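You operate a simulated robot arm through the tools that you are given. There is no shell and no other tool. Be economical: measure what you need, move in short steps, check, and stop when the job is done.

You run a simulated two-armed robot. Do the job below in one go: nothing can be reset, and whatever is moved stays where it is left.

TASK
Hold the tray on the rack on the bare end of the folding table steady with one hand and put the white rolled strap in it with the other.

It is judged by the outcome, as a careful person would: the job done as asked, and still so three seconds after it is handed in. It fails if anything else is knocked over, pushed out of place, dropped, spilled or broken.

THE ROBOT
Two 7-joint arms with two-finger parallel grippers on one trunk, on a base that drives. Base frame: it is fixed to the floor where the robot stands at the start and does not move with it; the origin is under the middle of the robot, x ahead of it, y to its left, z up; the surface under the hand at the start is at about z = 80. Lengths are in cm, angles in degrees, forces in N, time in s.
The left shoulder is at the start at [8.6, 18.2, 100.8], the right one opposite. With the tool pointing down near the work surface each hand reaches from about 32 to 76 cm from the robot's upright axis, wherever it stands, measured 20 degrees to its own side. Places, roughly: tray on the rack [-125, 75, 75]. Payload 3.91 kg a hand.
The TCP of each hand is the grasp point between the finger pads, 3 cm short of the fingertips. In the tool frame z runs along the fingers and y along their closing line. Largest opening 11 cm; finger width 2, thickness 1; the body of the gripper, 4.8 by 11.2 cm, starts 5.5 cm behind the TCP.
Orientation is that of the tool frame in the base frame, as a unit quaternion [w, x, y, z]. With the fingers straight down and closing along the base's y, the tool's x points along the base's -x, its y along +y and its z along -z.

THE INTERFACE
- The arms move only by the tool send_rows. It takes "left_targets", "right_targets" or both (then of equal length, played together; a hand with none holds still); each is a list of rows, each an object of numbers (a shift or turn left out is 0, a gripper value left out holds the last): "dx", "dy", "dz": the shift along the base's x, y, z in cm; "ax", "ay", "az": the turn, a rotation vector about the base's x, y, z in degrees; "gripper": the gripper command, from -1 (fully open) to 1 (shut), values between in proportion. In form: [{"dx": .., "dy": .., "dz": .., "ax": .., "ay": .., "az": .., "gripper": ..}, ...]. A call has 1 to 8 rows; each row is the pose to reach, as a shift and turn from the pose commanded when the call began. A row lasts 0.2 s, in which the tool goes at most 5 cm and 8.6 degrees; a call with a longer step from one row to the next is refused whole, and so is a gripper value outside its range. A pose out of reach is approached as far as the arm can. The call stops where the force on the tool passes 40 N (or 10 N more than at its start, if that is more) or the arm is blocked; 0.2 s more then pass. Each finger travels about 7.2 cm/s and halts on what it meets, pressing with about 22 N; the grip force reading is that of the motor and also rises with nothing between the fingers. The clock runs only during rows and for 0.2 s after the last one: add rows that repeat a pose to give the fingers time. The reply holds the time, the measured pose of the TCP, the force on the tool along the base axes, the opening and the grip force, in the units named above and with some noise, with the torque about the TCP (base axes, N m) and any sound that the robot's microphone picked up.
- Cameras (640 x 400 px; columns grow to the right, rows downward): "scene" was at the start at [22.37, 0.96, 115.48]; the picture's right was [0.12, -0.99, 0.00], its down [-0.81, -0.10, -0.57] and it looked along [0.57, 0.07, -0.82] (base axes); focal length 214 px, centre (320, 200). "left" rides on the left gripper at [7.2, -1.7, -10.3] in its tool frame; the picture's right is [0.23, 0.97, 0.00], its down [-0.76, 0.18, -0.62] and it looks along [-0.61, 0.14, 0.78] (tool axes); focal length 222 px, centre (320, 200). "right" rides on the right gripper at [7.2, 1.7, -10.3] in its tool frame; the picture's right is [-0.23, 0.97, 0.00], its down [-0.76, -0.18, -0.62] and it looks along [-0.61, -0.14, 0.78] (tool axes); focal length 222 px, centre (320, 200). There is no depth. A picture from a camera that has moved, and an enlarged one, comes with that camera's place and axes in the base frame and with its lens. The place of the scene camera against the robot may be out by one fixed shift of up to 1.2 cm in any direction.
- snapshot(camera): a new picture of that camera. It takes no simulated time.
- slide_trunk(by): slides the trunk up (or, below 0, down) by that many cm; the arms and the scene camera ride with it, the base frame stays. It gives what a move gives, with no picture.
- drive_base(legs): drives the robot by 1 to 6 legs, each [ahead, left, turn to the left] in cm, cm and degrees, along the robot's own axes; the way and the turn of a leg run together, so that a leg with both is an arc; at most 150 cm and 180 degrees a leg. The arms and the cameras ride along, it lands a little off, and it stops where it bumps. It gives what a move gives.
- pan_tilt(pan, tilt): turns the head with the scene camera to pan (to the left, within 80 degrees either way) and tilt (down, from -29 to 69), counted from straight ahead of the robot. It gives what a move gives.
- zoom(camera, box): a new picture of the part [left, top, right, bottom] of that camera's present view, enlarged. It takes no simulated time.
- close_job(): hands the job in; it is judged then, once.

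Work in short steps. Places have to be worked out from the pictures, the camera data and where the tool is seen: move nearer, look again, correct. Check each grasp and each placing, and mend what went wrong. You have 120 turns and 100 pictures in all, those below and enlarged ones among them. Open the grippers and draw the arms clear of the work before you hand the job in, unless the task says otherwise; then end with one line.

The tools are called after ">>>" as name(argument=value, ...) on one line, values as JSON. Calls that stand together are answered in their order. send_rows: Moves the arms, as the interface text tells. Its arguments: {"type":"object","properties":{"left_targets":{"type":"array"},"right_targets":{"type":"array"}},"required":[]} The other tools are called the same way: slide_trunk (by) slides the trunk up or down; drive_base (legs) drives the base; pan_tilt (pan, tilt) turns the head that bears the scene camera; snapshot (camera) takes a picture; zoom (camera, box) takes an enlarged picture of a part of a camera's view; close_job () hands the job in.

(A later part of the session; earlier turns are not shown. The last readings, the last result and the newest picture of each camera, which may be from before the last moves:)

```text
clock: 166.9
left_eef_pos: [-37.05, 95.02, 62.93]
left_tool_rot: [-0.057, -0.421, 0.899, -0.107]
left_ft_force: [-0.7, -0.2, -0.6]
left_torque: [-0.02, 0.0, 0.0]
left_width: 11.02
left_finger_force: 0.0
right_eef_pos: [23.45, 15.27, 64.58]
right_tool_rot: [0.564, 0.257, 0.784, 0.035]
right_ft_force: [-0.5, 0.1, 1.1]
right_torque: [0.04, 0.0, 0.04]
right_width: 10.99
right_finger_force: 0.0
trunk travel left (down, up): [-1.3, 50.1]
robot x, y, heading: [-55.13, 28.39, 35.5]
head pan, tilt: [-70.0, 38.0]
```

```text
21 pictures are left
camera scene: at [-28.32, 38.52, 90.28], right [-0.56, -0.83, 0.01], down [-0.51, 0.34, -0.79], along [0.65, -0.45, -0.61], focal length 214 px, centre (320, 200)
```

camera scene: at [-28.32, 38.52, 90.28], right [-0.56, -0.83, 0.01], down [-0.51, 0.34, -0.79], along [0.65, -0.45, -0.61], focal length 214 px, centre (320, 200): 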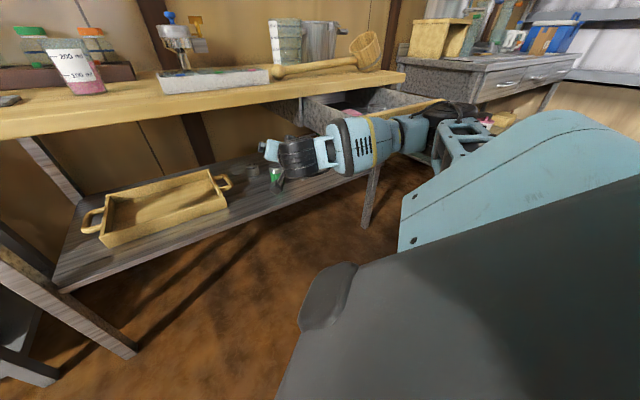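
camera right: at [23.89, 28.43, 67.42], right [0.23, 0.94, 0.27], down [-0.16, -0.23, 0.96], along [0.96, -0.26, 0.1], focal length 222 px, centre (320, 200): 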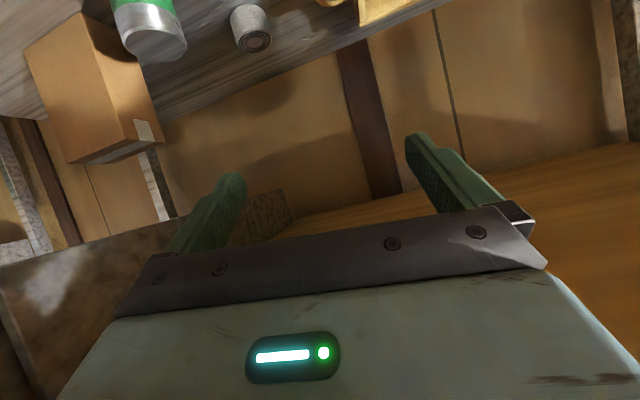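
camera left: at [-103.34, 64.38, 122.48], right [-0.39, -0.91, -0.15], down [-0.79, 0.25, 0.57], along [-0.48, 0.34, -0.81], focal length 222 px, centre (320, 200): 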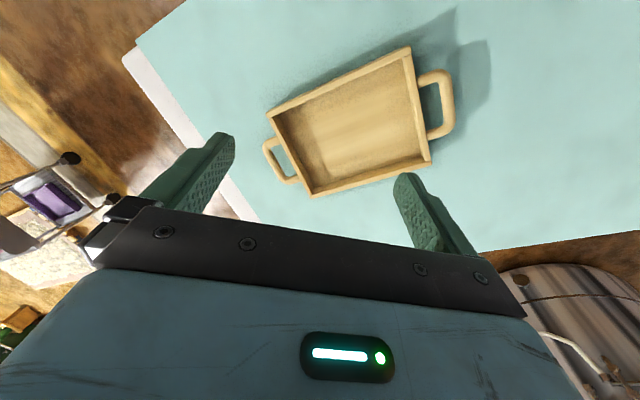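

I zoom in on the forearm/handle contact.

>>> zoom(camera="scene", box=[330, 70, 510, 190])

```text
3.33 times, centred on (420, 130) of scene
camera zoom: at [-28.32, 38.52, 90.28], right [-0.56, -0.83, 0.01], down [-0.51, 0.34, -0.79], along [0.65, -0.45, -0.61], focal length 715 px, centre (-13, 433)
```

zoom: 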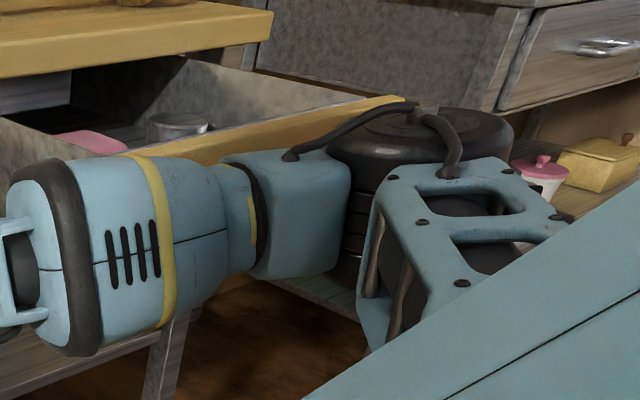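

Forearm is on the near side of the drawer front, hooked by the handle. I ease forward 2 cm to slacken, then raise the trunk a little to lift off it.

>>> drive_base(legs=[[2, -1.5, 0]])

>>> slide_trunk(by=6)

>>> zoom(camera="scene", box=[310, 70, 510, 210])

```text
clock: 167.7
left_eef_pos: [-34.66, 94.99, 62.89]
left_tool_rot: [-0.058, -0.421, 0.899, -0.108]
left_ft_force: [-0.3, -0.9, 0.2]
left_torque: [-0.02, 0.0, 0.01]
left_width: 10.99
left_finger_force: 0.1
right_eef_pos: [25.97, 15.31, 64.76]
right_tool_rot: [0.563, 0.257, 0.785, 0.036]
right_ft_force: [-0.3, -1.2, 0.5]
right_torque: [0.06, 0.0, -0.04]
right_width: 10.97
right_finger_force: 0.0
trunk travel left (down, up): [-1.3, 50.1]
robot x, y, heading: [-52.47, 27.84, 35.7]
head pan, tilt: [-70.0, 38.0]
```

```text
clock: 168.7
left_eef_pos: [-34.65, 94.7, 69.32]
left_tool_rot: [-0.056, -0.421, 0.899, -0.105]
left_ft_force: [-0.4, 0.9, -0.5]
left_torque: [-0.07, -0.07, -0.02]
left_width: 10.99
left_finger_force: 0.1
right_eef_pos: [26.07, 15.18, 71.48]
right_tool_rot: [0.57, 0.258, 0.779, 0.04]
right_ft_force: [1.1, 1.5, -4.0]
right_torque: [-0.11, -0.32, -0.09]
right_width: 10.99
right_finger_force: 0.1
trunk travel left (down, up): [-7.3, 44.1]
robot x, y, heading: [-52.5, 27.78, 35.5]
head pan, tilt: [-70.0, 38.0]
```

```text
2.86 times, centred on (410, 140) of scene
camera zoom: at [-27.14, 37.24, 95.75], right [-0.56, -0.83, 0.0], down [-0.51, 0.34, -0.79], along [0.65, -0.45, -0.61], focal length 613 px, centre (63, 371)
```

zoom: 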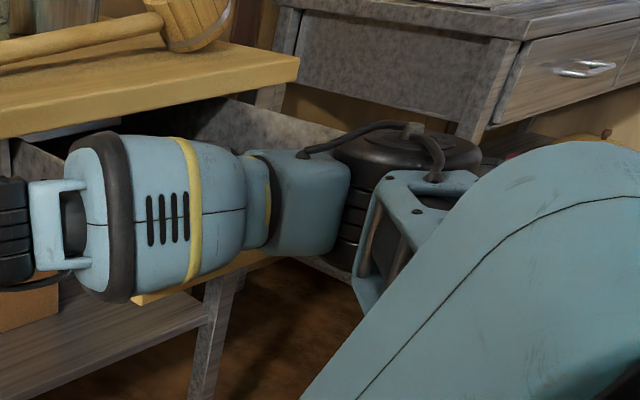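

The forearm has risen off the handle level. I back away straight and see whether the drawer stays.

>>> drive_base(legs=[[-6.5, 4.7, 0]])

>>> snapshot(camera="scene")

```text
clock: 169.8
left_eef_pos: [-42.42, 94.28, 69.48]
left_tool_rot: [-0.055, -0.42, 0.9, -0.102]
left_ft_force: [-0.5, 0.0, -0.2]
left_torque: [0.04, 0.03, 0.02]
left_width: 11.0
left_finger_force: 0.1
right_eef_pos: [18.1, 14.7, 70.11]
right_tool_rot: [0.56, 0.26, 0.786, 0.039]
right_ft_force: [-0.7, 0.4, 0.7]
right_torque: [0.06, 0.0, 0.0]
right_width: 11.0
right_finger_force: 0.0
trunk travel left (down, up): [-7.3, 44.1]
robot x, y, heading: [-60.46, 28.53, 36.0]
head pan, tilt: [-70.0, 38.0]
```

```text
18 pictures are left
camera scene: at [-34.96, 36.74, 95.65], right [-0.56, -0.83, 0.0], down [-0.51, 0.35, -0.79], along [0.65, -0.45, -0.62], focal length 214 px, centre (320, 200)
```

scene: 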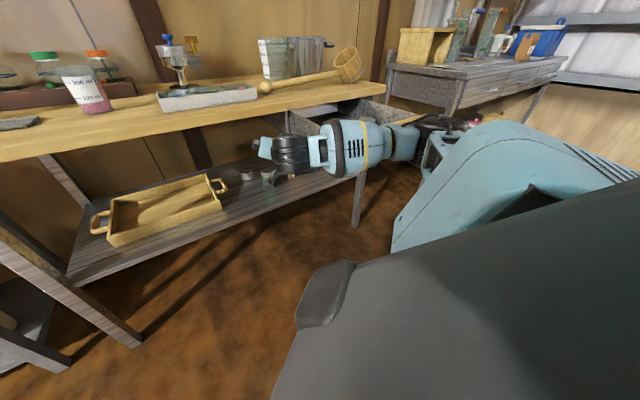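

The arm is loose. The pictures are running down, so I plan cleanly: move away along the aisle, turn to face open floor, and re-form the arm with the elbow up there.

>>> drive_base(legs=[[11.8, 16.2, 0], [0, 0, 54]])

>>> slide_trunk(by=18)

>>> pan_tilt(pan=-60, tilt=35)

>>> snapshot(camera="scene")

```text
clock: 173.4
left_eef_pos: [-79.52, 113.92, 69.92]
left_tool_rot: [-0.024, -0.651, 0.75, -0.11]
left_ft_force: [0.3, 0.1, -0.7]
left_torque: [0.01, -0.01, 0.02]
left_width: 11.01
left_finger_force: 0.0
right_eef_pos: [13.95, 78.32, 69.9]
right_tool_rot: [0.527, 0.033, 0.828, 0.191]
right_ft_force: [0.1, 0.0, -0.2]
right_torque: [-0.01, 0.0, 0.0]
right_width: 11.01
right_finger_force: 0.1
trunk travel left (down, up): [-7.3, 44.1]
robot x, y, heading: [-60.11, 48.01, 67.2]
head pan, tilt: [-70.0, 38.0]
stopped in leg 2: the robot was blocked; the commanded pose is now the measured one
```

```text
clock: 175.4
left_eef_pos: [-79.89, 113.81, 87.75]
left_tool_rot: [-0.023, -0.653, 0.749, -0.112]
left_ft_force: [-0.1, 0.0, -0.1]
left_torque: [0.0, -0.03, 0.0]
left_width: 10.98
left_finger_force: 0.1
right_eef_pos: [13.51, 78.38, 88.17]
right_tool_rot: [0.528, 0.032, 0.827, 0.192]
right_ft_force: [0.0, -0.2, -0.6]
right_torque: [-0.01, 0.0, 0.01]
right_width: 10.99
right_finger_force: 0.1
trunk travel left (down, up): [-25.3, 26.1]
robot x, y, heading: [-60.19, 47.85, 67.6]
head pan, tilt: [-70.0, 38.0]
```

```text
clock: 176.1
left_eef_pos: [-79.99, 114.07, 87.81]
left_tool_rot: [-0.021, -0.653, 0.749, -0.112]
left_ft_force: [-0.8, 0.0, 0.1]
left_torque: [0.0, 0.01, 0.02]
left_width: 10.99
left_finger_force: 0.0
right_eef_pos: [13.55, 78.29, 88.34]
right_tool_rot: [0.528, 0.033, 0.827, 0.192]
right_ft_force: [-0.1, 0.0, -0.9]
right_torque: [-0.05, -0.03, 0.02]
right_width: 11.0
right_finger_force: 0.2
trunk travel left (down, up): [-25.3, 26.1]
robot x, y, heading: [-60.21, 47.88, 67.6]
head pan, tilt: [-60.0, 35.0]
```

```text
17 pictures are left
camera scene: at [-45.68, 64.03, 116.83], right [0.13, -0.99, 0.0], down [-0.57, -0.08, -0.82], along [0.81, 0.11, -0.57], focal length 214 px, centre (320, 200)
```

scene: 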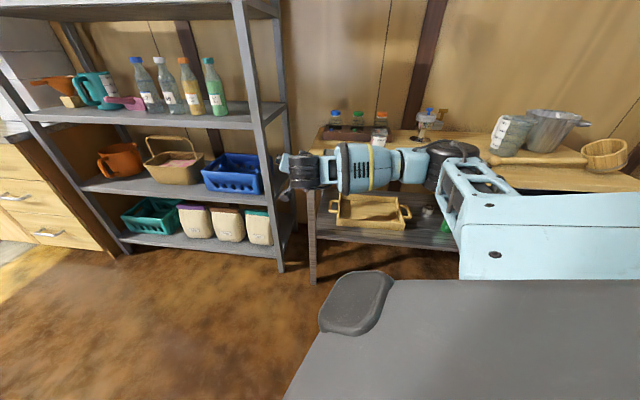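

The turn stopped as the low left arm met the folding table's side; it's above now. I bring the right hand in front and upright, in free air.

>>> send_rows(right_targets=[{"dx": -3.4, "dy": 1.9, "dz": 1, "ax": -2.6, "ay": 8}, {"dx": -6.8, "dy": 3.8, "dz": 2, "ax": -5.2, "ay": 16}, {"dx": -10.2, "dy": 5.8, "dz": 3, "ax": -7.8, "ay": 24.3}, {"dx": -13.6, "dy": 7.7, "dz": 4, "ax": -10.3, "ay": 32.4}, {"dx": -17, "dy": 9.7, "dz": 5, "ax": -12.9, "ay": 40.5}, {"dx": -20.4, "dy": 11.6, "dz": 6, "ax": -15.5, "ay": 48.6}, {"dx": -23.8, "dy": 13.5, "dz": 6, "ax": -18.1, "ay": 56.7}, {"dx": -27.2, "dy": 15.5, "dz": 6, "ax": -20.7, "ay": 64.8}])

>>> pan_tilt(pan=-15, tilt=30)

>>> snapshot(camera="scene")

```text
refused: row 3 steps farther than a row can; nothing moved
```

```text
clock: 177.3
left_eef_pos: [-80.16, 113.96, 87.79]
left_tool_rot: [-0.022, -0.652, 0.75, -0.112]
left_ft_force: [-0.6, -0.2, 0.4]
left_torque: [-0.01, -0.03, -0.01]
left_width: 11.01
left_finger_force: 0.1
right_eef_pos: [13.55, 78.43, 88.29]
right_tool_rot: [0.528, 0.032, 0.827, 0.192]
right_ft_force: [0.7, 0.9, -0.3]
right_torque: [0.0, 0.02, 0.03]
right_width: 11.0
right_finger_force: 0.1
trunk travel left (down, up): [-25.3, 26.1]
robot x, y, heading: [-60.25, 48.19, 67.5]
head pan, tilt: [-15.0, 30.0]
```

```text
16 pictures are left
camera scene: at [-48.91, 70.05, 117.61], right [0.79, -0.61, 0.0], down [-0.3, -0.4, -0.87], along [0.53, 0.69, -0.5], focal length 214 px, centre (320, 200)
```

scene: 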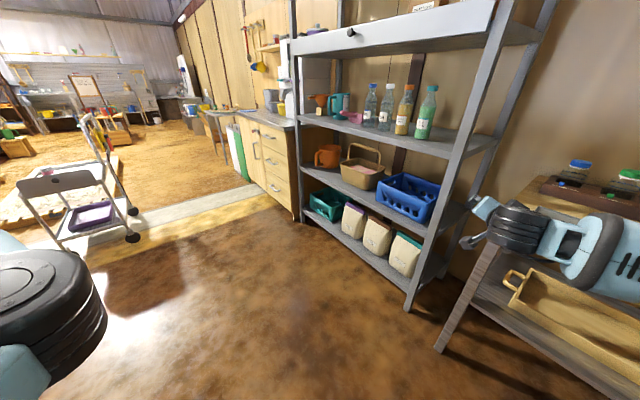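

The rotation step was slightly too large; same motion with 8° steps.

>>> send_rows(right_targets=[{"dx": -3.4, "dy": 1.9, "dz": 1, "ax": -2.4, "ay": 7.5}, {"dx": -6.8, "dy": 3.8, "dz": 2, "ax": -4.8, "ay": 15}, {"dx": -10.2, "dy": 5.8, "dz": 3, "ax": -7.2, "ay": 22.5}, {"dx": -13.6, "dy": 7.7, "dz": 4, "ax": -9.6, "ay": 30}, {"dx": -17, "dy": 9.7, "dz": 5, "ax": -12, "ay": 37.5}, {"dx": -20.4, "dy": 11.6, "dz": 6, "ax": -14.4, "ay": 45}, {"dx": -23.8, "dy": 13.5, "dz": 6, "ax": -16.8, "ay": 52.5}, {"dx": -27.2, "dy": 15.5, "dz": 6, "ax": -19.2, "ay": 60}])

```text
clock: 179.1
left_eef_pos: [-80.04, 113.95, 87.74]
left_tool_rot: [-0.022, -0.653, 0.749, -0.113]
left_ft_force: [0.1, 0.3, 0.3]
left_torque: [-0.03, -0.01, 0.01]
left_width: 10.99
left_finger_force: 0.0
right_eef_pos: [-13.81, 93.91, 94.3]
right_tool_rot: [0.043, 0.039, 0.998, 0.015]
right_ft_force: [-1.1, 0.3, -0.4]
right_torque: [0.0, -0.02, 0.0]
right_width: 10.99
right_finger_force: 0.0
trunk travel left (down, up): [-25.3, 26.1]
robot x, y, heading: [-60.19, 47.93, 67.7]
head pan, tilt: [-15.0, 30.0]
```

It tracked. Now bring the hand back to a pose like the one at the start (elbow up, in front).

>>> send_rows(right_targets=[{"dx": -2.6, "dy": -1.2, "dz": 0.6, "az": 8}, {"dx": -5.2, "dy": -2.4, "dz": 1.2, "az": 16}, {"dx": -8, "dy": -3.6, "dz": 1.8, "az": 24}, {"dx": -10.6, "dy": -4.8, "dz": 2.4, "az": 32}, {"dx": -13.3, "dy": -6, "dz": 3, "az": 40}, {"dx": -16, "dy": -7.2, "dz": 3.6, "az": 48}, {"dx": -18.7, "dy": -8.4, "dz": 4.2, "az": 56}, {"dx": -21.3, "dy": -9.6, "dz": 4.8, "az": 64}])

>>> snapshot(camera="scene")

```text
clock: 180.9
left_eef_pos: [-80.06, 113.78, 87.67]
left_tool_rot: [-0.022, -0.654, 0.748, -0.112]
left_ft_force: [-0.3, 0.0, 0.1]
left_torque: [0.03, -0.02, 0.01]
left_width: 11.04
left_finger_force: 0.0
right_eef_pos: [-35.0, 83.91, 99.06]
right_tool_rot: [0.03, -0.497, 0.866, 0.037]
right_ft_force: [0.5, 0.9, -0.5]
right_torque: [-0.02, 0.0, 0.0]
right_width: 11.0
right_finger_force: 0.0
trunk travel left (down, up): [-25.3, 26.1]
robot x, y, heading: [-60.25, 48.04, 67.7]
head pan, tilt: [-15.0, 30.0]
```

```text
15 pictures are left
camera scene: at [-48.96, 70.06, 117.61], right [0.79, -0.61, 0.0], down [-0.3, -0.4, -0.87], along [0.53, 0.69, -0.5], focal length 214 px, centre (320, 200)
```

scene: 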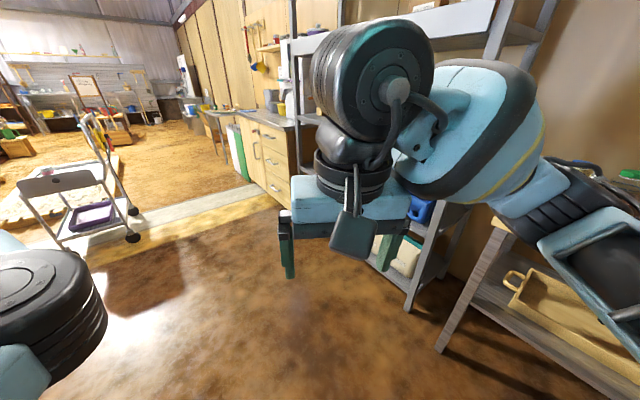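

The start configuration has the forearm coming from the right, so the elbow must stay low and outside. Plan: form the low, reaching arm in free floor (heading 30°), then insert it purely by driving. I go to free floor first.

>>> drive_base(legs=[[0, 0, -37.7], [31, 53.7, 0]])

>>> slide_trunk(by=-25)

```text
clock: 182.6
left_eef_pos: [-49.03, 115.11, 88.1]
left_tool_rot: [-0.048, -0.475, 0.873, -0.1]
left_ft_force: [-0.3, -0.3, -0.4]
left_torque: [-0.04, -0.03, 0.04]
left_width: 10.97
left_finger_force: 0.1
right_eef_pos: [-20.9, 68.84, 98.78]
right_tool_rot: [0.034, -0.297, 0.954, 0.033]
right_ft_force: [-1.0, -0.7, 0.8]
right_torque: [-0.02, 0.0, -0.02]
right_width: 11.01
right_finger_force: 0.1
trunk travel left (down, up): [-25.3, 26.1]
robot x, y, heading: [-59.14, 47.75, 42.7]
head pan, tilt: [-15.0, 30.0]
stopped in leg 1: the robot was blocked; the commanded pose is now the measured one
```

```text
clock: 185.2
left_eef_pos: [-49.21, 115.64, 62.79]
left_tool_rot: [-0.046, -0.472, 0.874, -0.104]
left_ft_force: [-0.1, 0.1, -0.4]
left_torque: [-0.01, -0.02, -0.01]
left_width: 11.01
left_finger_force: 0.0
right_eef_pos: [-21.33, 69.33, 74.17]
right_tool_rot: [0.036, -0.293, 0.955, 0.03]
right_ft_force: [0.3, 0.2, -0.3]
right_torque: [-0.02, 0.0, 0.0]
right_width: 11.0
right_finger_force: 0.1
trunk travel left (down, up): [-0.3, 51.1]
robot x, y, heading: [-59.78, 47.64, 42.2]
head pan, tilt: [-15.0, 30.0]
```

The base's rear touched the folding table while turning. I go forward away from it first, then on to the free floor, then finish the turn.

>>> drive_base(legs=[[30, 0, 0], [19, 43.5, 0], [0, 0, -12.2]])

```text
clock: 191.9
left_eef_pos: [-27.82, 176.8, 62.79]
left_tool_rot: [-0.057, -0.378, 0.919, -0.099]
left_ft_force: [0.6, 0.7, -1.0]
left_torque: [-0.03, 0.01, 0.0]
left_width: 11.03
left_finger_force: 0.1
right_eef_pos: [-10.22, 125.9, 73.93]
right_tool_rot: [0.039, -0.192, 0.98, 0.025]
right_ft_force: [-0.8, -0.7, 1.0]
right_torque: [0.01, 0.0, 0.01]
right_width: 11.01
right_finger_force: 0.1
trunk travel left (down, up): [-0.3, 51.1]
robot x, y, heading: [-52.28, 112.92, 30.1]
head pan, tilt: [-15.0, 30.0]
```

I'm on free floor at heading 30°. I shape the arm: first yaw to −15° (world) while reaching out to the right-front and down; then pitch.

>>> send_rows(right_targets=[{"dx": 2.4, "dy": -3.2, "dz": -2, "az": -5}, {"dx": 4.8, "dy": -6.5, "dz": -4, "az": -10}, {"dx": 7.2, "dy": -9.7, "dz": -6, "az": -15}, {"dx": 9.6, "dy": -13, "dz": -8, "az": -20}, {"dx": 12, "dy": -16.2, "dz": -10, "az": -25}, {"dx": 14.4, "dy": -19.5, "dz": -12, "az": -30}, {"dx": 16.8, "dy": -22.7, "dz": -14, "az": -34}, {"dx": 19, "dy": -26, "dz": -16, "az": -37}])

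>>> send_rows(right_targets=[{"dx": 2.2, "dy": -2.8, "dz": -2.2, "ax": -1.2, "ay": -4.2}, {"dx": 4.4, "dy": -5.5, "dz": -4.4, "ax": -2.4, "ay": -8.4}, {"dx": 6.6, "dy": -8.2, "dz": -6.6, "ax": -3.5, "ay": -12.6}, {"dx": 8.8, "dy": -11, "dz": -8.8, "ax": -4.6, "ay": -17}, {"dx": 11, "dy": -13.7, "dz": -11, "ax": -5.7, "ay": -21.3}, {"dx": 13, "dy": -16.5, "dz": -13, "ax": -6.8, "ay": -25.5}, {"dx": 15, "dy": -19, "dz": -15, "ax": -7.8, "ay": -29}])

```text
clock: 193.7
left_eef_pos: [-27.93, 176.77, 62.8]
left_tool_rot: [-0.057, -0.377, 0.919, -0.099]
left_ft_force: [-0.1, 0.2, 0.3]
left_torque: [0.02, -0.02, 0.0]
left_width: 11.01
left_finger_force: 0.1
right_eef_pos: [9.02, 99.71, 57.81]
right_tool_rot: [0.045, 0.13, 0.99, 0.011]
right_ft_force: [0.1, 0.5, -0.2]
right_torque: [-0.02, 0.01, 0.0]
right_width: 11.02
right_finger_force: 0.1
trunk travel left (down, up): [-0.3, 51.1]
robot x, y, heading: [-52.07, 112.88, 30.1]
head pan, tilt: [-15.0, 30.0]
```

```text
clock: 195.3
left_eef_pos: [-27.9, 176.82, 62.83]
left_tool_rot: [-0.057, -0.377, 0.919, -0.099]
left_ft_force: [-0.7, -1.0, 0.3]
left_torque: [0.01, -0.03, -0.02]
left_width: 11.0
left_finger_force: 0.1
right_eef_pos: [23.86, 80.87, 43.14]
right_tool_rot: [0.301, 0.119, 0.946, -0.022]
right_ft_force: [-0.3, 0.4, 0.6]
right_torque: [0.01, -0.03, -0.04]
right_width: 10.98
right_finger_force: 0.0
trunk travel left (down, up): [-0.3, 51.1]
robot x, y, heading: [-52.01, 112.71, 30.1]
head pan, tilt: [-15.0, 30.0]
```

The arm shaped up exactly. One look at where the elbow sits.

>>> pan_tilt(pan=-55, tilt=45)

>>> snapshot(camera="scene")

```text
clock: 196.4
left_eef_pos: [-27.8, 176.8, 62.86]
left_tool_rot: [-0.057, -0.377, 0.919, -0.099]
left_ft_force: [0.2, 0.5, 0.1]
left_torque: [0.02, 0.01, 0.01]
left_width: 11.01
left_finger_force: 0.0
right_eef_pos: [23.75, 80.86, 43.24]
right_tool_rot: [0.3, 0.119, 0.946, -0.022]
right_ft_force: [0.6, -0.3, -0.3]
right_torque: [-0.01, -0.02, 0.04]
right_width: 11.01
right_finger_force: 0.2
trunk travel left (down, up): [-0.3, 51.1]
robot x, y, heading: [-52.23, 112.85, 30.0]
head pan, tilt: [-55.0, 45.0]
```

```text
14 pictures are left
camera scene: at [-23.77, 121.68, 88.71], right [-0.42, -0.91, 0.0], down [-0.64, 0.3, -0.71], along [0.64, -0.3, -0.71], focal length 214 px, centre (320, 200)
```

scene: 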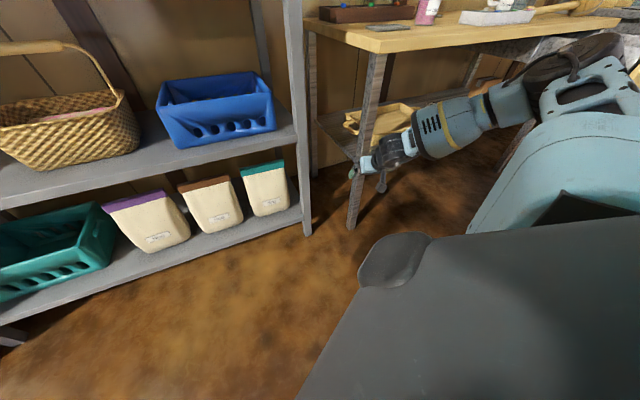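

The elbow is too high for a bent reach; a nearly straight arm is needed. I shift the robot back-left for room and extend the arm further with a bit more pitch.

>>> drive_base(legs=[[-1.5, 20.5, 0]])

>>> send_rows(right_targets=[{"dx": 2.2, "dy": -0.7, "ax": -0.6, "ay": -2}, {"dx": 4.4, "dy": -1.4, "ax": -1.2, "ay": -4}, {"dx": 6.6, "dy": -2.1, "ax": -1.8, "ay": -6}, {"dx": 8.8, "dy": -2.8, "ax": -2.3, "ay": -8}, {"dx": 11, "dy": -3.6, "ax": -2.6, "ay": -9.7}])

>>> snapshot(camera="scene")

```text
clock: 198.8
left_eef_pos: [-39.1, 193.55, 62.7]
left_tool_rot: [-0.057, -0.376, 0.919, -0.1]
left_ft_force: [-0.2, 0.3, 0.1]
left_torque: [0.0, -0.01, -0.02]
left_width: 11.02
left_finger_force: 0.0
right_eef_pos: [12.23, 97.31, 43.08]
right_tool_rot: [0.3, 0.121, 0.946, -0.024]
right_ft_force: [-0.1, -0.3, 0.3]
right_torque: [0.01, 0.01, -0.01]
right_width: 11.02
right_finger_force: 0.0
trunk travel left (down, up): [-0.3, 51.1]
robot x, y, heading: [-63.63, 129.51, 30.1]
head pan, tilt: [-55.0, 45.0]
```

```text
clock: 200.0
left_eef_pos: [-39.23, 193.68, 62.84]
left_tool_rot: [-0.057, -0.377, 0.919, -0.099]
left_ft_force: [-0.5, -0.7, -0.3]
left_torque: [0.02, 0.03, -0.01]
left_width: 11.0
left_finger_force: 0.0
right_eef_pos: [23.29, 93.77, 43.07]
right_tool_rot: [0.382, 0.114, 0.917, -0.034]
right_ft_force: [-0.1, -0.6, -1.1]
right_torque: [-0.03, 0.0, -0.04]
right_width: 11.0
right_finger_force: 0.0
trunk travel left (down, up): [-0.3, 51.1]
robot x, y, heading: [-63.48, 129.3, 29.8]
head pan, tilt: [-55.0, 45.0]
```

```text
13 pictures are left
camera scene: at [-35.21, 138.41, 88.71], right [-0.42, -0.91, 0.0], down [-0.64, 0.3, -0.71], along [0.64, -0.3, -0.71], focal length 214 px, centre (320, 200)
```

scene: 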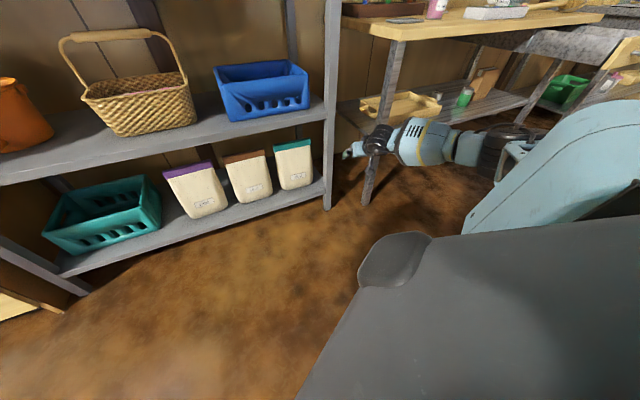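

The elbow now sits low (z≈70), fitting under/outside the edge. I drive the robot sideways so the hand comes to the start of the insertion line.

>>> drive_base(legs=[[-32.5, -61.4, 0]])

>>> snapshot(camera="right")

```text
clock: 203.0
left_eef_pos: [-36.35, 164.7, 62.43]
left_tool_rot: [-0.062, -0.371, 0.921, -0.1]
left_ft_force: [0.5, 0.2, 0.8]
left_torque: [-0.02, -0.02, 0.0]
left_width: 11.0
left_finger_force: 0.2
right_eef_pos: [24.37, 64.02, 42.75]
right_tool_rot: [0.378, 0.121, 0.917, -0.04]
right_ft_force: [-0.5, -0.2, 0.2]
right_torque: [-0.01, -0.02, 0.01]
right_width: 11.0
right_finger_force: 0.2
trunk travel left (down, up): [-0.3, 51.1]
robot x, y, heading: [-61.99, 100.96, 29.4]
head pan, tilt: [-55.0, 45.0]
stopped in leg 1: the robot was blocked; the commanded pose is now the measured one
```

```text
12 pictures are left
camera right: at [12.88, 68.79, 44.89], right [0.4, 0.9, 0.18], down [0.05, -0.22, 0.98], along [0.91, -0.38, -0.13], focal length 222 px, centre (320, 200)
```

right: 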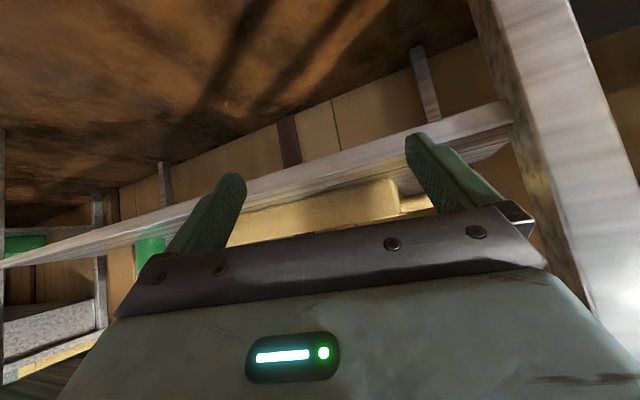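

The base's rear met the folding table's corner, so I go a little away from it (+x), then continue sideways; the hand is past the table leg and above the shelf level.

>>> drive_base(legs=[[7.8, -4.4, 0], [-20.4, -36.2, 0]])

>>> snapshot(camera="right")

```text
clock: 207.5
left_eef_pos: [-27.95, 122.68, 62.73]
left_tool_rot: [-0.059, -0.368, 0.923, -0.099]
left_ft_force: [0.3, 0.4, 0.2]
left_torque: [-0.04, -0.01, 0.02]
left_width: 11.01
left_finger_force: 0.0
right_eef_pos: [32.39, 21.69, 43.03]
right_tool_rot: [0.382, 0.125, 0.915, -0.04]
right_ft_force: [-0.5, -0.4, -0.7]
right_torque: [-0.01, -0.01, 0.0]
right_width: 11.01
right_finger_force: 0.1
trunk travel left (down, up): [-0.3, 51.1]
robot x, y, heading: [-53.66, 59.06, 28.9]
head pan, tilt: [-55.0, 45.0]
```

```text
11 pictures are left
camera right: at [20.87, 26.4, 45.28], right [0.4, 0.9, 0.18], down [0.04, -0.22, 0.97], along [0.91, -0.39, -0.13], focal length 222 px, centre (320, 200)
```

right: 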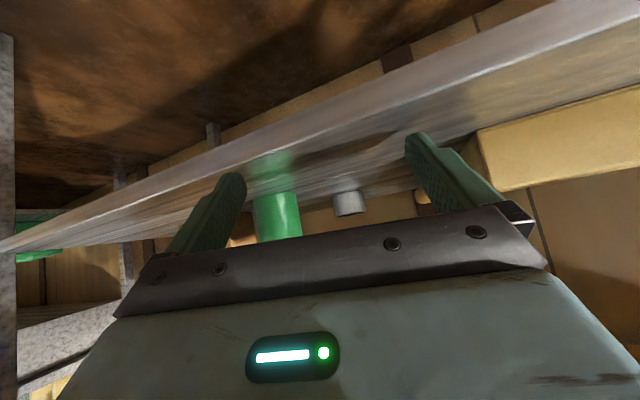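

Now a fine view: shelf top z≈39.5, strap ≈ (61.5, 15.4), z 39.5–43.7, can at y 7–13. I raise slightly, set the opening to 8.4 cm, and drive in most of the way.

>>> send_rows(right_targets=[{"dz": 1.5, "gripper": -0.53}, {"dz": 1.5}])

>>> drive_base(legs=[[15.4, -13.5, 0]])

>>> snapshot(camera="right")

```text
clock: 208.1
left_eef_pos: [-28.14, 122.64, 62.73]
left_tool_rot: [-0.058, -0.368, 0.923, -0.1]
left_ft_force: [-0.4, 0.2, -0.2]
left_torque: [0.02, -0.01, -0.02]
left_width: 10.99
left_finger_force: 0.0
right_eef_pos: [32.35, 21.51, 44.69]
right_tool_rot: [0.382, 0.124, 0.915, -0.04]
right_ft_force: [0.2, -0.1, 0.9]
right_torque: [-0.03, -0.03, 0.0]
right_width: 8.4
right_finger_force: 0.0
trunk travel left (down, up): [-0.3, 51.1]
robot x, y, heading: [-53.69, 58.64, 28.7]
head pan, tilt: [-55.0, 45.0]
```

```text
clock: 209.9
left_eef_pos: [-8.3, 118.13, 62.84]
left_tool_rot: [-0.059, -0.368, 0.923, -0.098]
left_ft_force: [-0.6, -0.1, 0.4]
left_torque: [0.02, 0.0, -0.01]
left_width: 10.99
left_finger_force: 0.0
right_eef_pos: [52.07, 17.08, 44.61]
right_tool_rot: [0.381, 0.125, 0.915, -0.039]
right_ft_force: [0.7, -0.1, -0.3]
right_torque: [-0.02, 0.01, 0.04]
right_width: 8.41
right_finger_force: 0.1
trunk travel left (down, up): [-0.3, 51.1]
robot x, y, heading: [-33.92, 54.57, 28.7]
head pan, tilt: [-55.0, 45.0]
```

```text
10 pictures are left
camera right: at [40.52, 21.92, 46.81], right [0.4, 0.9, 0.18], down [0.04, -0.22, 0.97], along [0.91, -0.39, -0.13], focal length 222 px, centre (320, 200)
```

right: 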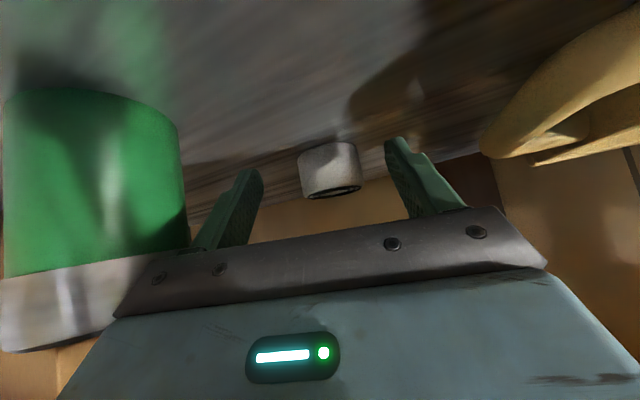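

Strap is centred between the fingers' line, at about (61.4, 14.7). I drive the last 8 cm, lower slightly and check.

>>> drive_base(legs=[[6.1, -5.9, 0]])

>>> send_rows(right_targets=[{"dz": -0.6}, {"dz": -1.2}])

>>> snapshot(camera="right")

```text
clock: 211.1
left_eef_pos: [-0.05, 115.9, 62.76]
left_tool_rot: [-0.058, -0.368, 0.923, -0.099]
left_ft_force: [0.9, 0.2, -0.6]
left_torque: [-0.01, 0.01, -0.02]
left_width: 11.01
left_finger_force: 0.0
right_eef_pos: [60.28, 14.85, 44.64]
right_tool_rot: [0.38, 0.126, 0.915, -0.04]
right_ft_force: [0.1, 0.9, 0.5]
right_torque: [-0.01, 0.0, -0.02]
right_width: 8.42
right_finger_force: 0.1
trunk travel left (down, up): [-0.3, 51.1]
robot x, y, heading: [-26.03, 52.4, 28.4]
head pan, tilt: [-55.0, 45.0]
```

```text
clock: 211.7
left_eef_pos: [-0.11, 115.89, 62.91]
left_tool_rot: [-0.058, -0.368, 0.923, -0.1]
left_ft_force: [1.0, -0.7, -0.1]
left_torque: [-0.01, 0.01, 0.0]
left_width: 11.01
left_finger_force: 0.1
right_eef_pos: [60.23, 14.83, 43.44]
right_tool_rot: [0.382, 0.124, 0.915, -0.039]
right_ft_force: [-0.1, 0.6, 0.1]
right_torque: [-0.01, 0.01, -0.03]
right_width: 8.41
right_finger_force: 0.0
trunk travel left (down, up): [-0.3, 51.1]
robot x, y, heading: [-26.1, 52.32, 28.8]
head pan, tilt: [-55.0, 45.0]
```

```text
9 pictures are left
camera right: at [48.65, 19.66, 45.63], right [0.41, 0.9, 0.18], down [0.04, -0.22, 0.97], along [0.91, -0.39, -0.13], focal length 222 px, centre (320, 200)
```

right: 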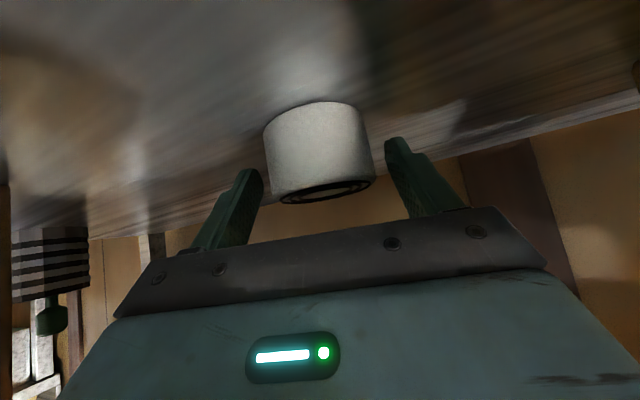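

Strap lies right between the fingers, a little low. I lower 0.9 cm more and close.

>>> send_rows(right_targets=[{"dz": -0.5, "dy": 0.2}, {"dz": -0.9, "dy": 0.2}, {"dz": -0.9, "dy": 0.2, "gripper": 1}, {"dz": -0.9, "dy": 0.2, "gripper": 1}, {"dz": -0.9, "dy": 0.2, "gripper": 1}])

```text
clock: 212.9
left_eef_pos: [-0.31, 115.89, 62.8]
left_tool_rot: [-0.059, -0.368, 0.923, -0.099]
left_ft_force: [0.7, -0.2, 0.9]
left_torque: [0.01, -0.01, -0.05]
left_width: 10.99
left_finger_force: 0.0
right_eef_pos: [60.27, 14.94, 42.93]
right_tool_rot: [0.385, 0.124, 0.914, -0.039]
right_ft_force: [2.1, -9.9, 17.6]
right_torque: [-0.81, 0.02, 0.06]
right_width: 5.74
right_finger_force: 21.4
trunk travel left (down, up): [-0.3, 51.1]
robot x, y, heading: [-25.56, 52.29, 29.0]
head pan, tilt: [-55.0, 45.0]
```

Gripped at 5.7 cm width. I lift 3 cm and check the view.

>>> send_rows(right_targets=[{"dz": 1.5}, {"dz": 3}, {"dz": 3.5}])

>>> snapshot(camera="right")

```text
clock: 213.7
left_eef_pos: [-0.14, 115.9, 62.81]
left_tool_rot: [-0.058, -0.368, 0.923, -0.099]
left_ft_force: [0.6, 0.6, 0.3]
left_torque: [0.03, 0.0, -0.02]
left_width: 10.98
left_finger_force: 0.0
right_eef_pos: [60.24, 14.96, 46.04]
right_tool_rot: [0.38, 0.125, 0.916, -0.039]
right_ft_force: [-0.1, -0.3, -2.4]
right_torque: [-0.02, 0.03, -0.04]
right_width: 5.74
right_finger_force: 21.8
trunk travel left (down, up): [-0.3, 51.1]
robot x, y, heading: [-25.76, 52.34, 28.8]
head pan, tilt: [-55.0, 45.0]
```

```text
8 pictures are left
camera right: at [48.68, 19.82, 48.17], right [0.41, 0.9, 0.18], down [0.04, -0.22, 0.97], along [0.91, -0.39, -0.13], focal length 222 px, centre (320, 200)
```

right: 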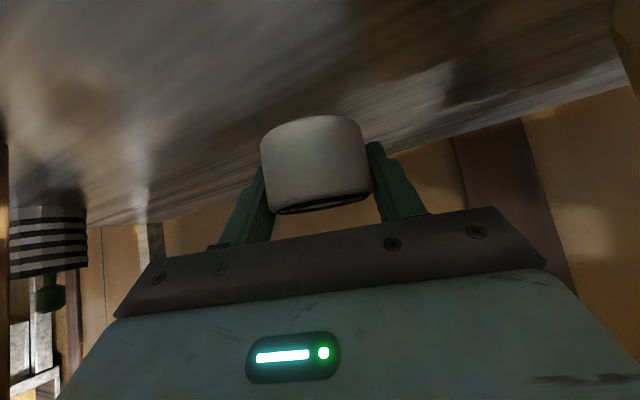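

Strap is held and lifted. I back out along the same line.

>>> drive_base(legs=[[-21.4, 19.2, 0]])

>>> send_rows(right_targets=[{"dx": -2.2, "dy": 0.7, "ax": 0.6, "ay": 2}, {"dx": -4.4, "dy": 1.4, "ax": 1.2, "ay": 4}, {"dx": -6.6, "dy": 2.1, "ax": 1.8, "ay": 6}, {"dx": -8.8, "dy": 2.8, "ax": 2.3, "ay": 8}, {"dx": -11, "dy": 3.6, "ax": 2.6, "ay": 9.7}])

>>> send_rows(right_targets=[{"dx": -2.2, "dy": 2.8, "dz": 2.2, "ax": 1.2, "ay": 4.2}, {"dx": -4.4, "dy": 5.5, "dz": 4.4, "ax": 2.4, "ay": 8.4}, {"dx": -6.6, "dy": 8.2, "dz": 6.6, "ax": 3.5, "ay": 12.6}, {"dx": -8.8, "dy": 11, "dz": 8.8, "ax": 4.6, "ay": 17}, {"dx": -11, "dy": 13.7, "dz": 11, "ax": 5.7, "ay": 21.3}, {"dx": -13, "dy": 16.5, "dz": 13, "ax": 6.8, "ay": 25.5}, {"dx": -15, "dy": 19, "dz": 15, "ax": 7.8, "ay": 29}])

>>> send_rows(right_targets=[{"dx": -2.4, "dy": 3.2, "dz": 2, "az": 5}, {"dx": -4.8, "dy": 6.5, "dz": 4, "az": 10}, {"dx": -7.2, "dy": 9.7, "dz": 6, "az": 15}, {"dx": -9.6, "dy": 13, "dz": 8, "az": 20}, {"dx": -12, "dy": 16.2, "dz": 10, "az": 25}, {"dx": -14.4, "dy": 19.5, "dz": 12, "az": 30}, {"dx": -16.8, "dy": 22.7, "dz": 14, "az": 34}, {"dx": -19, "dy": 26, "dz": 16, "az": 37}])

```text
clock: 216.0
left_eef_pos: [-27.33, 122.46, 62.79]
left_tool_rot: [-0.059, -0.367, 0.923, -0.098]
left_ft_force: [0.0, -0.6, -0.6]
left_torque: [0.0, 0.0, 0.01]
left_width: 11.01
left_finger_force: 0.0
right_eef_pos: [33.24, 21.5, 46.01]
right_tool_rot: [0.381, 0.124, 0.915, -0.038]
right_ft_force: [0.0, -0.3, -1.0]
right_torque: [-0.03, -0.01, 0.0]
right_width: 5.74
right_finger_force: 22.5
trunk travel left (down, up): [-0.3, 51.1]
robot x, y, heading: [-52.98, 58.55, 28.8]
head pan, tilt: [-55.0, 45.0]
```

```text
clock: 217.2
left_eef_pos: [-27.3, 122.42, 62.75]
left_tool_rot: [-0.059, -0.368, 0.923, -0.099]
left_ft_force: [0.8, -0.6, -0.8]
left_torque: [-0.01, 0.04, 0.01]
left_width: 10.99
left_finger_force: 0.0
right_eef_pos: [22.29, 25.21, 46.05]
right_tool_rot: [0.3, 0.129, 0.945, -0.028]
right_ft_force: [-0.9, -1.1, -1.3]
right_torque: [-0.04, -0.02, -0.02]
right_width: 5.76
right_finger_force: 21.7
trunk travel left (down, up): [-0.3, 51.1]
robot x, y, heading: [-52.96, 58.38, 28.8]
head pan, tilt: [-55.0, 45.0]
```

```text
clock: 218.8
left_eef_pos: [-27.27, 122.45, 62.75]
left_tool_rot: [-0.058, -0.368, 0.923, -0.098]
left_ft_force: [0.5, 0.3, 0.1]
left_torque: [-0.03, -0.01, -0.01]
left_width: 10.99
left_finger_force: 0.0
right_eef_pos: [7.17, 44.22, 61.16]
right_tool_rot: [0.044, 0.138, 0.989, 0.003]
right_ft_force: [-0.3, 0.3, -2.2]
right_torque: [0.02, -0.01, -0.01]
right_width: 5.74
right_finger_force: 21.5
trunk travel left (down, up): [-0.3, 51.1]
robot x, y, heading: [-52.77, 58.94, 29.1]
head pan, tilt: [-55.0, 45.0]
```

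```text
clock: 220.6
left_eef_pos: [-27.17, 122.46, 62.72]
left_tool_rot: [-0.059, -0.368, 0.923, -0.099]
left_ft_force: [0.2, 0.3, 0.0]
left_torque: [-0.01, -0.05, -0.01]
left_width: 10.98
left_finger_force: 0.1
right_eef_pos: [-11.09, 69.95, 76.88]
right_tool_rot: [0.034, -0.175, 0.984, 0.016]
right_ft_force: [0.9, 0.7, -1.7]
right_torque: [-0.03, 0.01, 0.01]
right_width: 5.71
right_finger_force: 22.2
right hand out of reach, approached as far as the arm can: row 8
trunk travel left (down, up): [-0.3, 51.1]
robot x, y, heading: [-53.01, 58.94, 29.0]
head pan, tilt: [-55.0, 45.0]
```

Strap is out and secure. Now I raise the trunk and look at the drawer that was pulled open.

>>> slide_trunk(by=11)

>>> pan_tilt(pan=-76, tilt=25)

>>> snapshot(camera="scene")

```text
clock: 222.0
left_eef_pos: [-27.16, 122.52, 73.66]
left_tool_rot: [-0.059, -0.367, 0.923, -0.099]
left_ft_force: [-0.8, 1.1, -0.7]
left_torque: [-0.03, 0.05, -0.02]
left_width: 10.98
left_finger_force: 0.1
right_eef_pos: [-12.68, 69.15, 89.42]
right_tool_rot: [0.057, -0.181, 0.982, 0.024]
right_ft_force: [0.1, -0.3, -1.9]
right_torque: [-0.01, 0.02, -0.01]
right_width: 5.74
right_finger_force: 22.3
trunk travel left (down, up): [-11.3, 40.1]
robot x, y, heading: [-53.0, 58.66, 28.7]
head pan, tilt: [-55.0, 45.0]
```

```text
clock: 222.9
left_eef_pos: [-27.25, 122.52, 73.78]
left_tool_rot: [-0.058, -0.368, 0.923, -0.099]
left_ft_force: [-0.5, -0.2, 0.3]
left_torque: [-0.03, 0.01, -0.01]
left_width: 11.01
left_finger_force: 0.1
right_eef_pos: [-12.96, 69.11, 89.7]
right_tool_rot: [0.06, -0.183, 0.981, 0.027]
right_ft_force: [-0.2, 0.5, -1.2]
right_torque: [-0.02, -0.02, 0.0]
right_width: 5.74
right_finger_force: 22.5
trunk travel left (down, up): [-11.3, 40.1]
robot x, y, heading: [-53.09, 59.18, 28.5]
head pan, tilt: [-76.0, 25.0]
```

```text
7 pictures are left
camera scene: at [-27.79, 62.85, 102.52], right [-0.69, -0.73, 0.0], down [-0.29, 0.28, -0.91], along [0.67, -0.63, -0.4], focal length 214 px, centre (320, 200)
```

scene: 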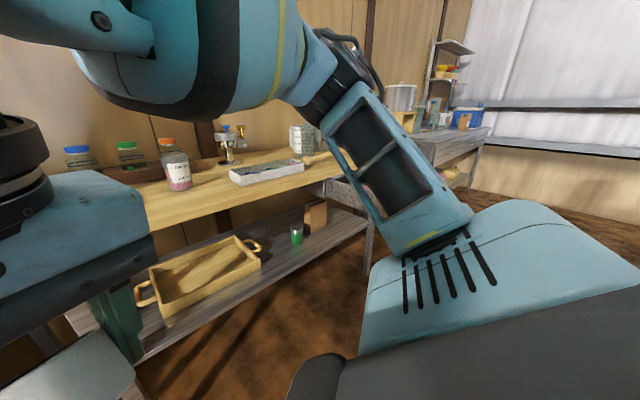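

The drawer is still out. I'll push it shut with the left hand's closed fingers via base motion: first turn right so the left arm faces +x, away from everything.

>>> drive_base(legs=[[4.4, -2.4, 0], [0, 0, -98.5]])

>>> send_rows(left_targets=[{"ay": -7.5, "gripper": 1}, {"ay": -15}, {"ay": -22.5}, {"ay": -30}, {"ay": -30}])

```text
clock: 227.9
left_eef_pos: [11.55, 24.39, 73.65]
left_tool_rot: [-0.113, 0.456, 0.882, -0.02]
left_ft_force: [0.3, 0.1, 0.0]
left_torque: [-0.01, 0.04, 0.0]
left_width: 11.01
left_finger_force: 0.1
right_eef_pos: [-43.42, 17.75, 89.58]
right_tool_rot: [0.059, 0.623, 0.78, -0.028]
right_ft_force: [-0.2, -0.5, -1.9]
right_torque: [0.02, 0.01, -0.01]
right_width: 5.75
right_finger_force: 22.2
trunk travel left (down, up): [-11.3, 40.1]
robot x, y, heading: [-47.81, 58.72, -69.3]
head pan, tilt: [-76.0, 25.0]
```

```text
clock: 229.1
left_eef_pos: [12.64, 25.54, 74.2]
left_tool_rot: [0.122, 0.43, 0.889, 0.101]
left_ft_force: [0.5, 0.1, 0.2]
left_torque: [0.02, 0.03, 0.0]
left_width: 0.0
left_finger_force: 22.7
right_eef_pos: [-43.33, 17.65, 89.59]
right_tool_rot: [0.059, 0.622, 0.78, -0.028]
right_ft_force: [0.6, 0.1, -1.5]
right_torque: [0.0, 0.01, -0.03]
right_width: 5.73
right_finger_force: 22.2
trunk travel left (down, up): [-11.3, 40.1]
robot x, y, heading: [-47.87, 58.76, -69.2]
head pan, tilt: [-76.0, 25.0]
```

Fingers shut and leaning forward. I lower 1.5 cm, pull the hand back a bit, and move to in front of the drawer handle.

>>> slide_trunk(by=-1.5)

>>> drive_base(legs=[[-4.6, -12, 0]])

>>> send_rows(left_targets=[{"dx": -2}, {"dx": -4}])

```text
clock: 229.8
left_eef_pos: [11.47, 24.44, 72.32]
left_tool_rot: [0.12, 0.447, 0.881, 0.098]
left_ft_force: [-0.2, 0.2, -0.1]
left_torque: [-0.01, 0.03, 0.01]
left_width: 0.03
left_finger_force: 22.2
right_eef_pos: [-43.43, 17.6, 88.03]
right_tool_rot: [0.057, 0.624, 0.779, -0.027]
right_ft_force: [0.3, 0.7, -1.0]
right_torque: [-0.01, -0.01, 0.03]
right_width: 5.74
right_finger_force: 22.2
trunk travel left (down, up): [-9.8, 41.6]
robot x, y, heading: [-47.53, 59.11, -69.2]
head pan, tilt: [-76.0, 25.0]
```

```text
clock: 231.5
left_eef_pos: [-1.39, 24.33, 72.32]
left_tool_rot: [0.119, 0.446, 0.882, 0.099]
left_ft_force: [-0.5, 0.4, -0.6]
left_torque: [-0.03, 0.0, -0.03]
left_width: 0.0
left_finger_force: 22.0
right_eef_pos: [-56.4, 17.43, 88.07]
right_tool_rot: [0.058, 0.623, 0.78, -0.028]
right_ft_force: [0.1, 0.1, -0.8]
right_torque: [0.0, -0.01, 0.0]
right_width: 5.76
right_finger_force: 22.0
trunk travel left (down, up): [-9.8, 41.6]
robot x, y, heading: [-61.38, 58.49, -69.2]
head pan, tilt: [-76.0, 25.0]
```

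```text
clock: 232.1
left_eef_pos: [-3.23, 25.2, 72.72]
left_tool_rot: [0.123, 0.43, 0.889, 0.102]
left_ft_force: [-0.3, 0.5, 0.4]
left_torque: [-0.04, -0.01, -0.03]
left_width: 0.0
left_finger_force: 22.0
left hand out of reach, approached as far as the arm can: row 2
right_eef_pos: [-56.3, 17.35, 88.01]
right_tool_rot: [0.056, 0.623, 0.78, -0.028]
right_ft_force: [0.2, 0.9, -2.2]
right_torque: [0.01, -0.01, 0.01]
right_width: 5.73
right_finger_force: 22.4
trunk travel left (down, up): [-9.8, 41.6]
robot x, y, heading: [-61.15, 58.43, -69.2]
head pan, tilt: [-76.0, 25.0]
```

Clear of the handle line; I slide along to y≈−11 and look.

>>> drive_base(legs=[[33.7, -12.8, 0]])

>>> pan_tilt(pan=65, tilt=35)

>>> snapshot(camera="scene")

```text
clock: 234.2
left_eef_pos: [-2.73, -5.17, 72.58]
left_tool_rot: [0.119, 0.416, 0.894, 0.115]
left_ft_force: [0.1, -0.4, -0.5]
left_torque: [-0.03, 0.02, 0.01]
left_width: 0.0
left_finger_force: 22.4
right_eef_pos: [-56.12, -14.17, 87.93]
right_tool_rot: [0.056, 0.621, 0.781, -0.027]
right_ft_force: [-0.5, -0.6, -1.5]
right_torque: [0.0, 0.01, 0.03]
right_width: 5.72
right_finger_force: 22.0
trunk travel left (down, up): [-9.8, 41.6]
robot x, y, heading: [-60.62, 27.2, -69.1]
head pan, tilt: [-76.0, 25.0]
stopped in leg 1: the force on the tool passed its limit at 75 N (the readings are from after the stop); the commanded pose is now the measured one
```

```text
clock: 236.4
left_eef_pos: [-2.77, -5.22, 72.35]
left_tool_rot: [0.12, 0.416, 0.894, 0.115]
left_ft_force: [-0.6, 0.4, -1.1]
left_torque: [0.01, -0.01, 0.02]
left_width: 0.02
left_finger_force: 22.0
right_eef_pos: [-56.09, -14.47, 87.62]
right_tool_rot: [0.052, 0.624, 0.779, -0.025]
right_ft_force: [0.0, -0.1, -1.7]
right_torque: [-0.01, 0.0, -0.01]
right_width: 5.73
right_finger_force: 21.6
trunk travel left (down, up): [-9.8, 41.6]
robot x, y, heading: [-60.45, 26.91, -68.8]
head pan, tilt: [65.0, 35.0]
```

```text
6 pictures are left
camera scene: at [-50.95, -2.11, 99.99], right [-0.97, -0.22, 0.0], down [-0.11, 0.47, -0.88], along [0.2, -0.86, -0.48], focal length 214 px, centre (320, 200)
```

scene: 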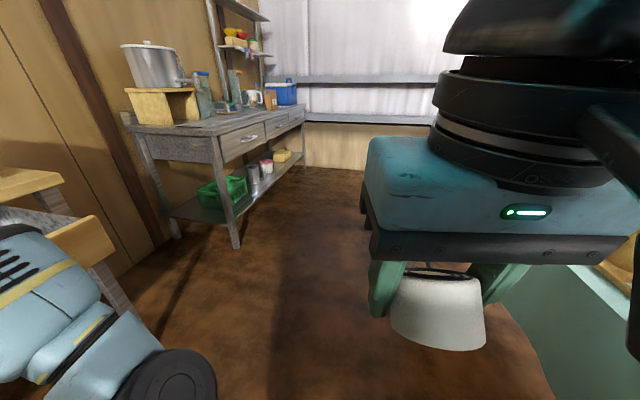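

My finger met the handle's side: the drawer is farther out than thought (front x≈1). I push the board left of the handle first for ~12 cm, then back off, shift, and push on the handle.

>>> drive_base(legs=[[-3.45, 1.3, 0], [5.1, 13.1, 0], [-2.6, -6.6, 0]])

>>> drive_base(legs=[[8.9, -3.4, 0], [10, 25.7, 0]])

```text
clock: 239.5
left_eef_pos: [3.91, -1.57, 72.45]
left_tool_rot: [0.12, 0.418, 0.893, 0.114]
left_ft_force: [-0.5, 1.1, 0.3]
left_torque: [0.02, -0.01, -0.01]
left_width: 0.0
left_finger_force: 21.7
right_eef_pos: [-49.29, -10.57, 87.65]
right_tool_rot: [0.051, 0.624, 0.779, -0.028]
right_ft_force: [-0.5, -0.3, -0.7]
right_torque: [-0.04, -0.02, -0.03]
right_width: 5.73
right_finger_force: 21.9
trunk travel left (down, up): [-9.8, 41.6]
robot x, y, heading: [-53.71, 30.78, -68.7]
head pan, tilt: [65.0, 35.0]
```

```text
clock: 242.5
left_eef_pos: [24.07, -10.98, 72.41]
left_tool_rot: [0.109, 0.414, 0.897, 0.109]
left_ft_force: [-7.4, 0.1, 0.0]
left_torque: [-0.03, 0.0, 0.03]
left_width: 0.01
left_finger_force: 22.5
right_eef_pos: [-28.82, -20.92, 86.95]
right_tool_rot: [0.037, 0.633, 0.773, -0.02]
right_ft_force: [-0.9, -1.0, -1.4]
right_torque: [0.01, -0.02, 0.02]
right_width: 5.72
right_finger_force: 22.5
trunk travel left (down, up): [-9.8, 41.6]
robot x, y, heading: [-33.23, 21.03, -69.2]
head pan, tilt: [65.0, 35.0]
stopped in leg 2: the force on the tool passed its limit at 86 N (the readings are from after the stop); the commanded pose is now the measured one
```

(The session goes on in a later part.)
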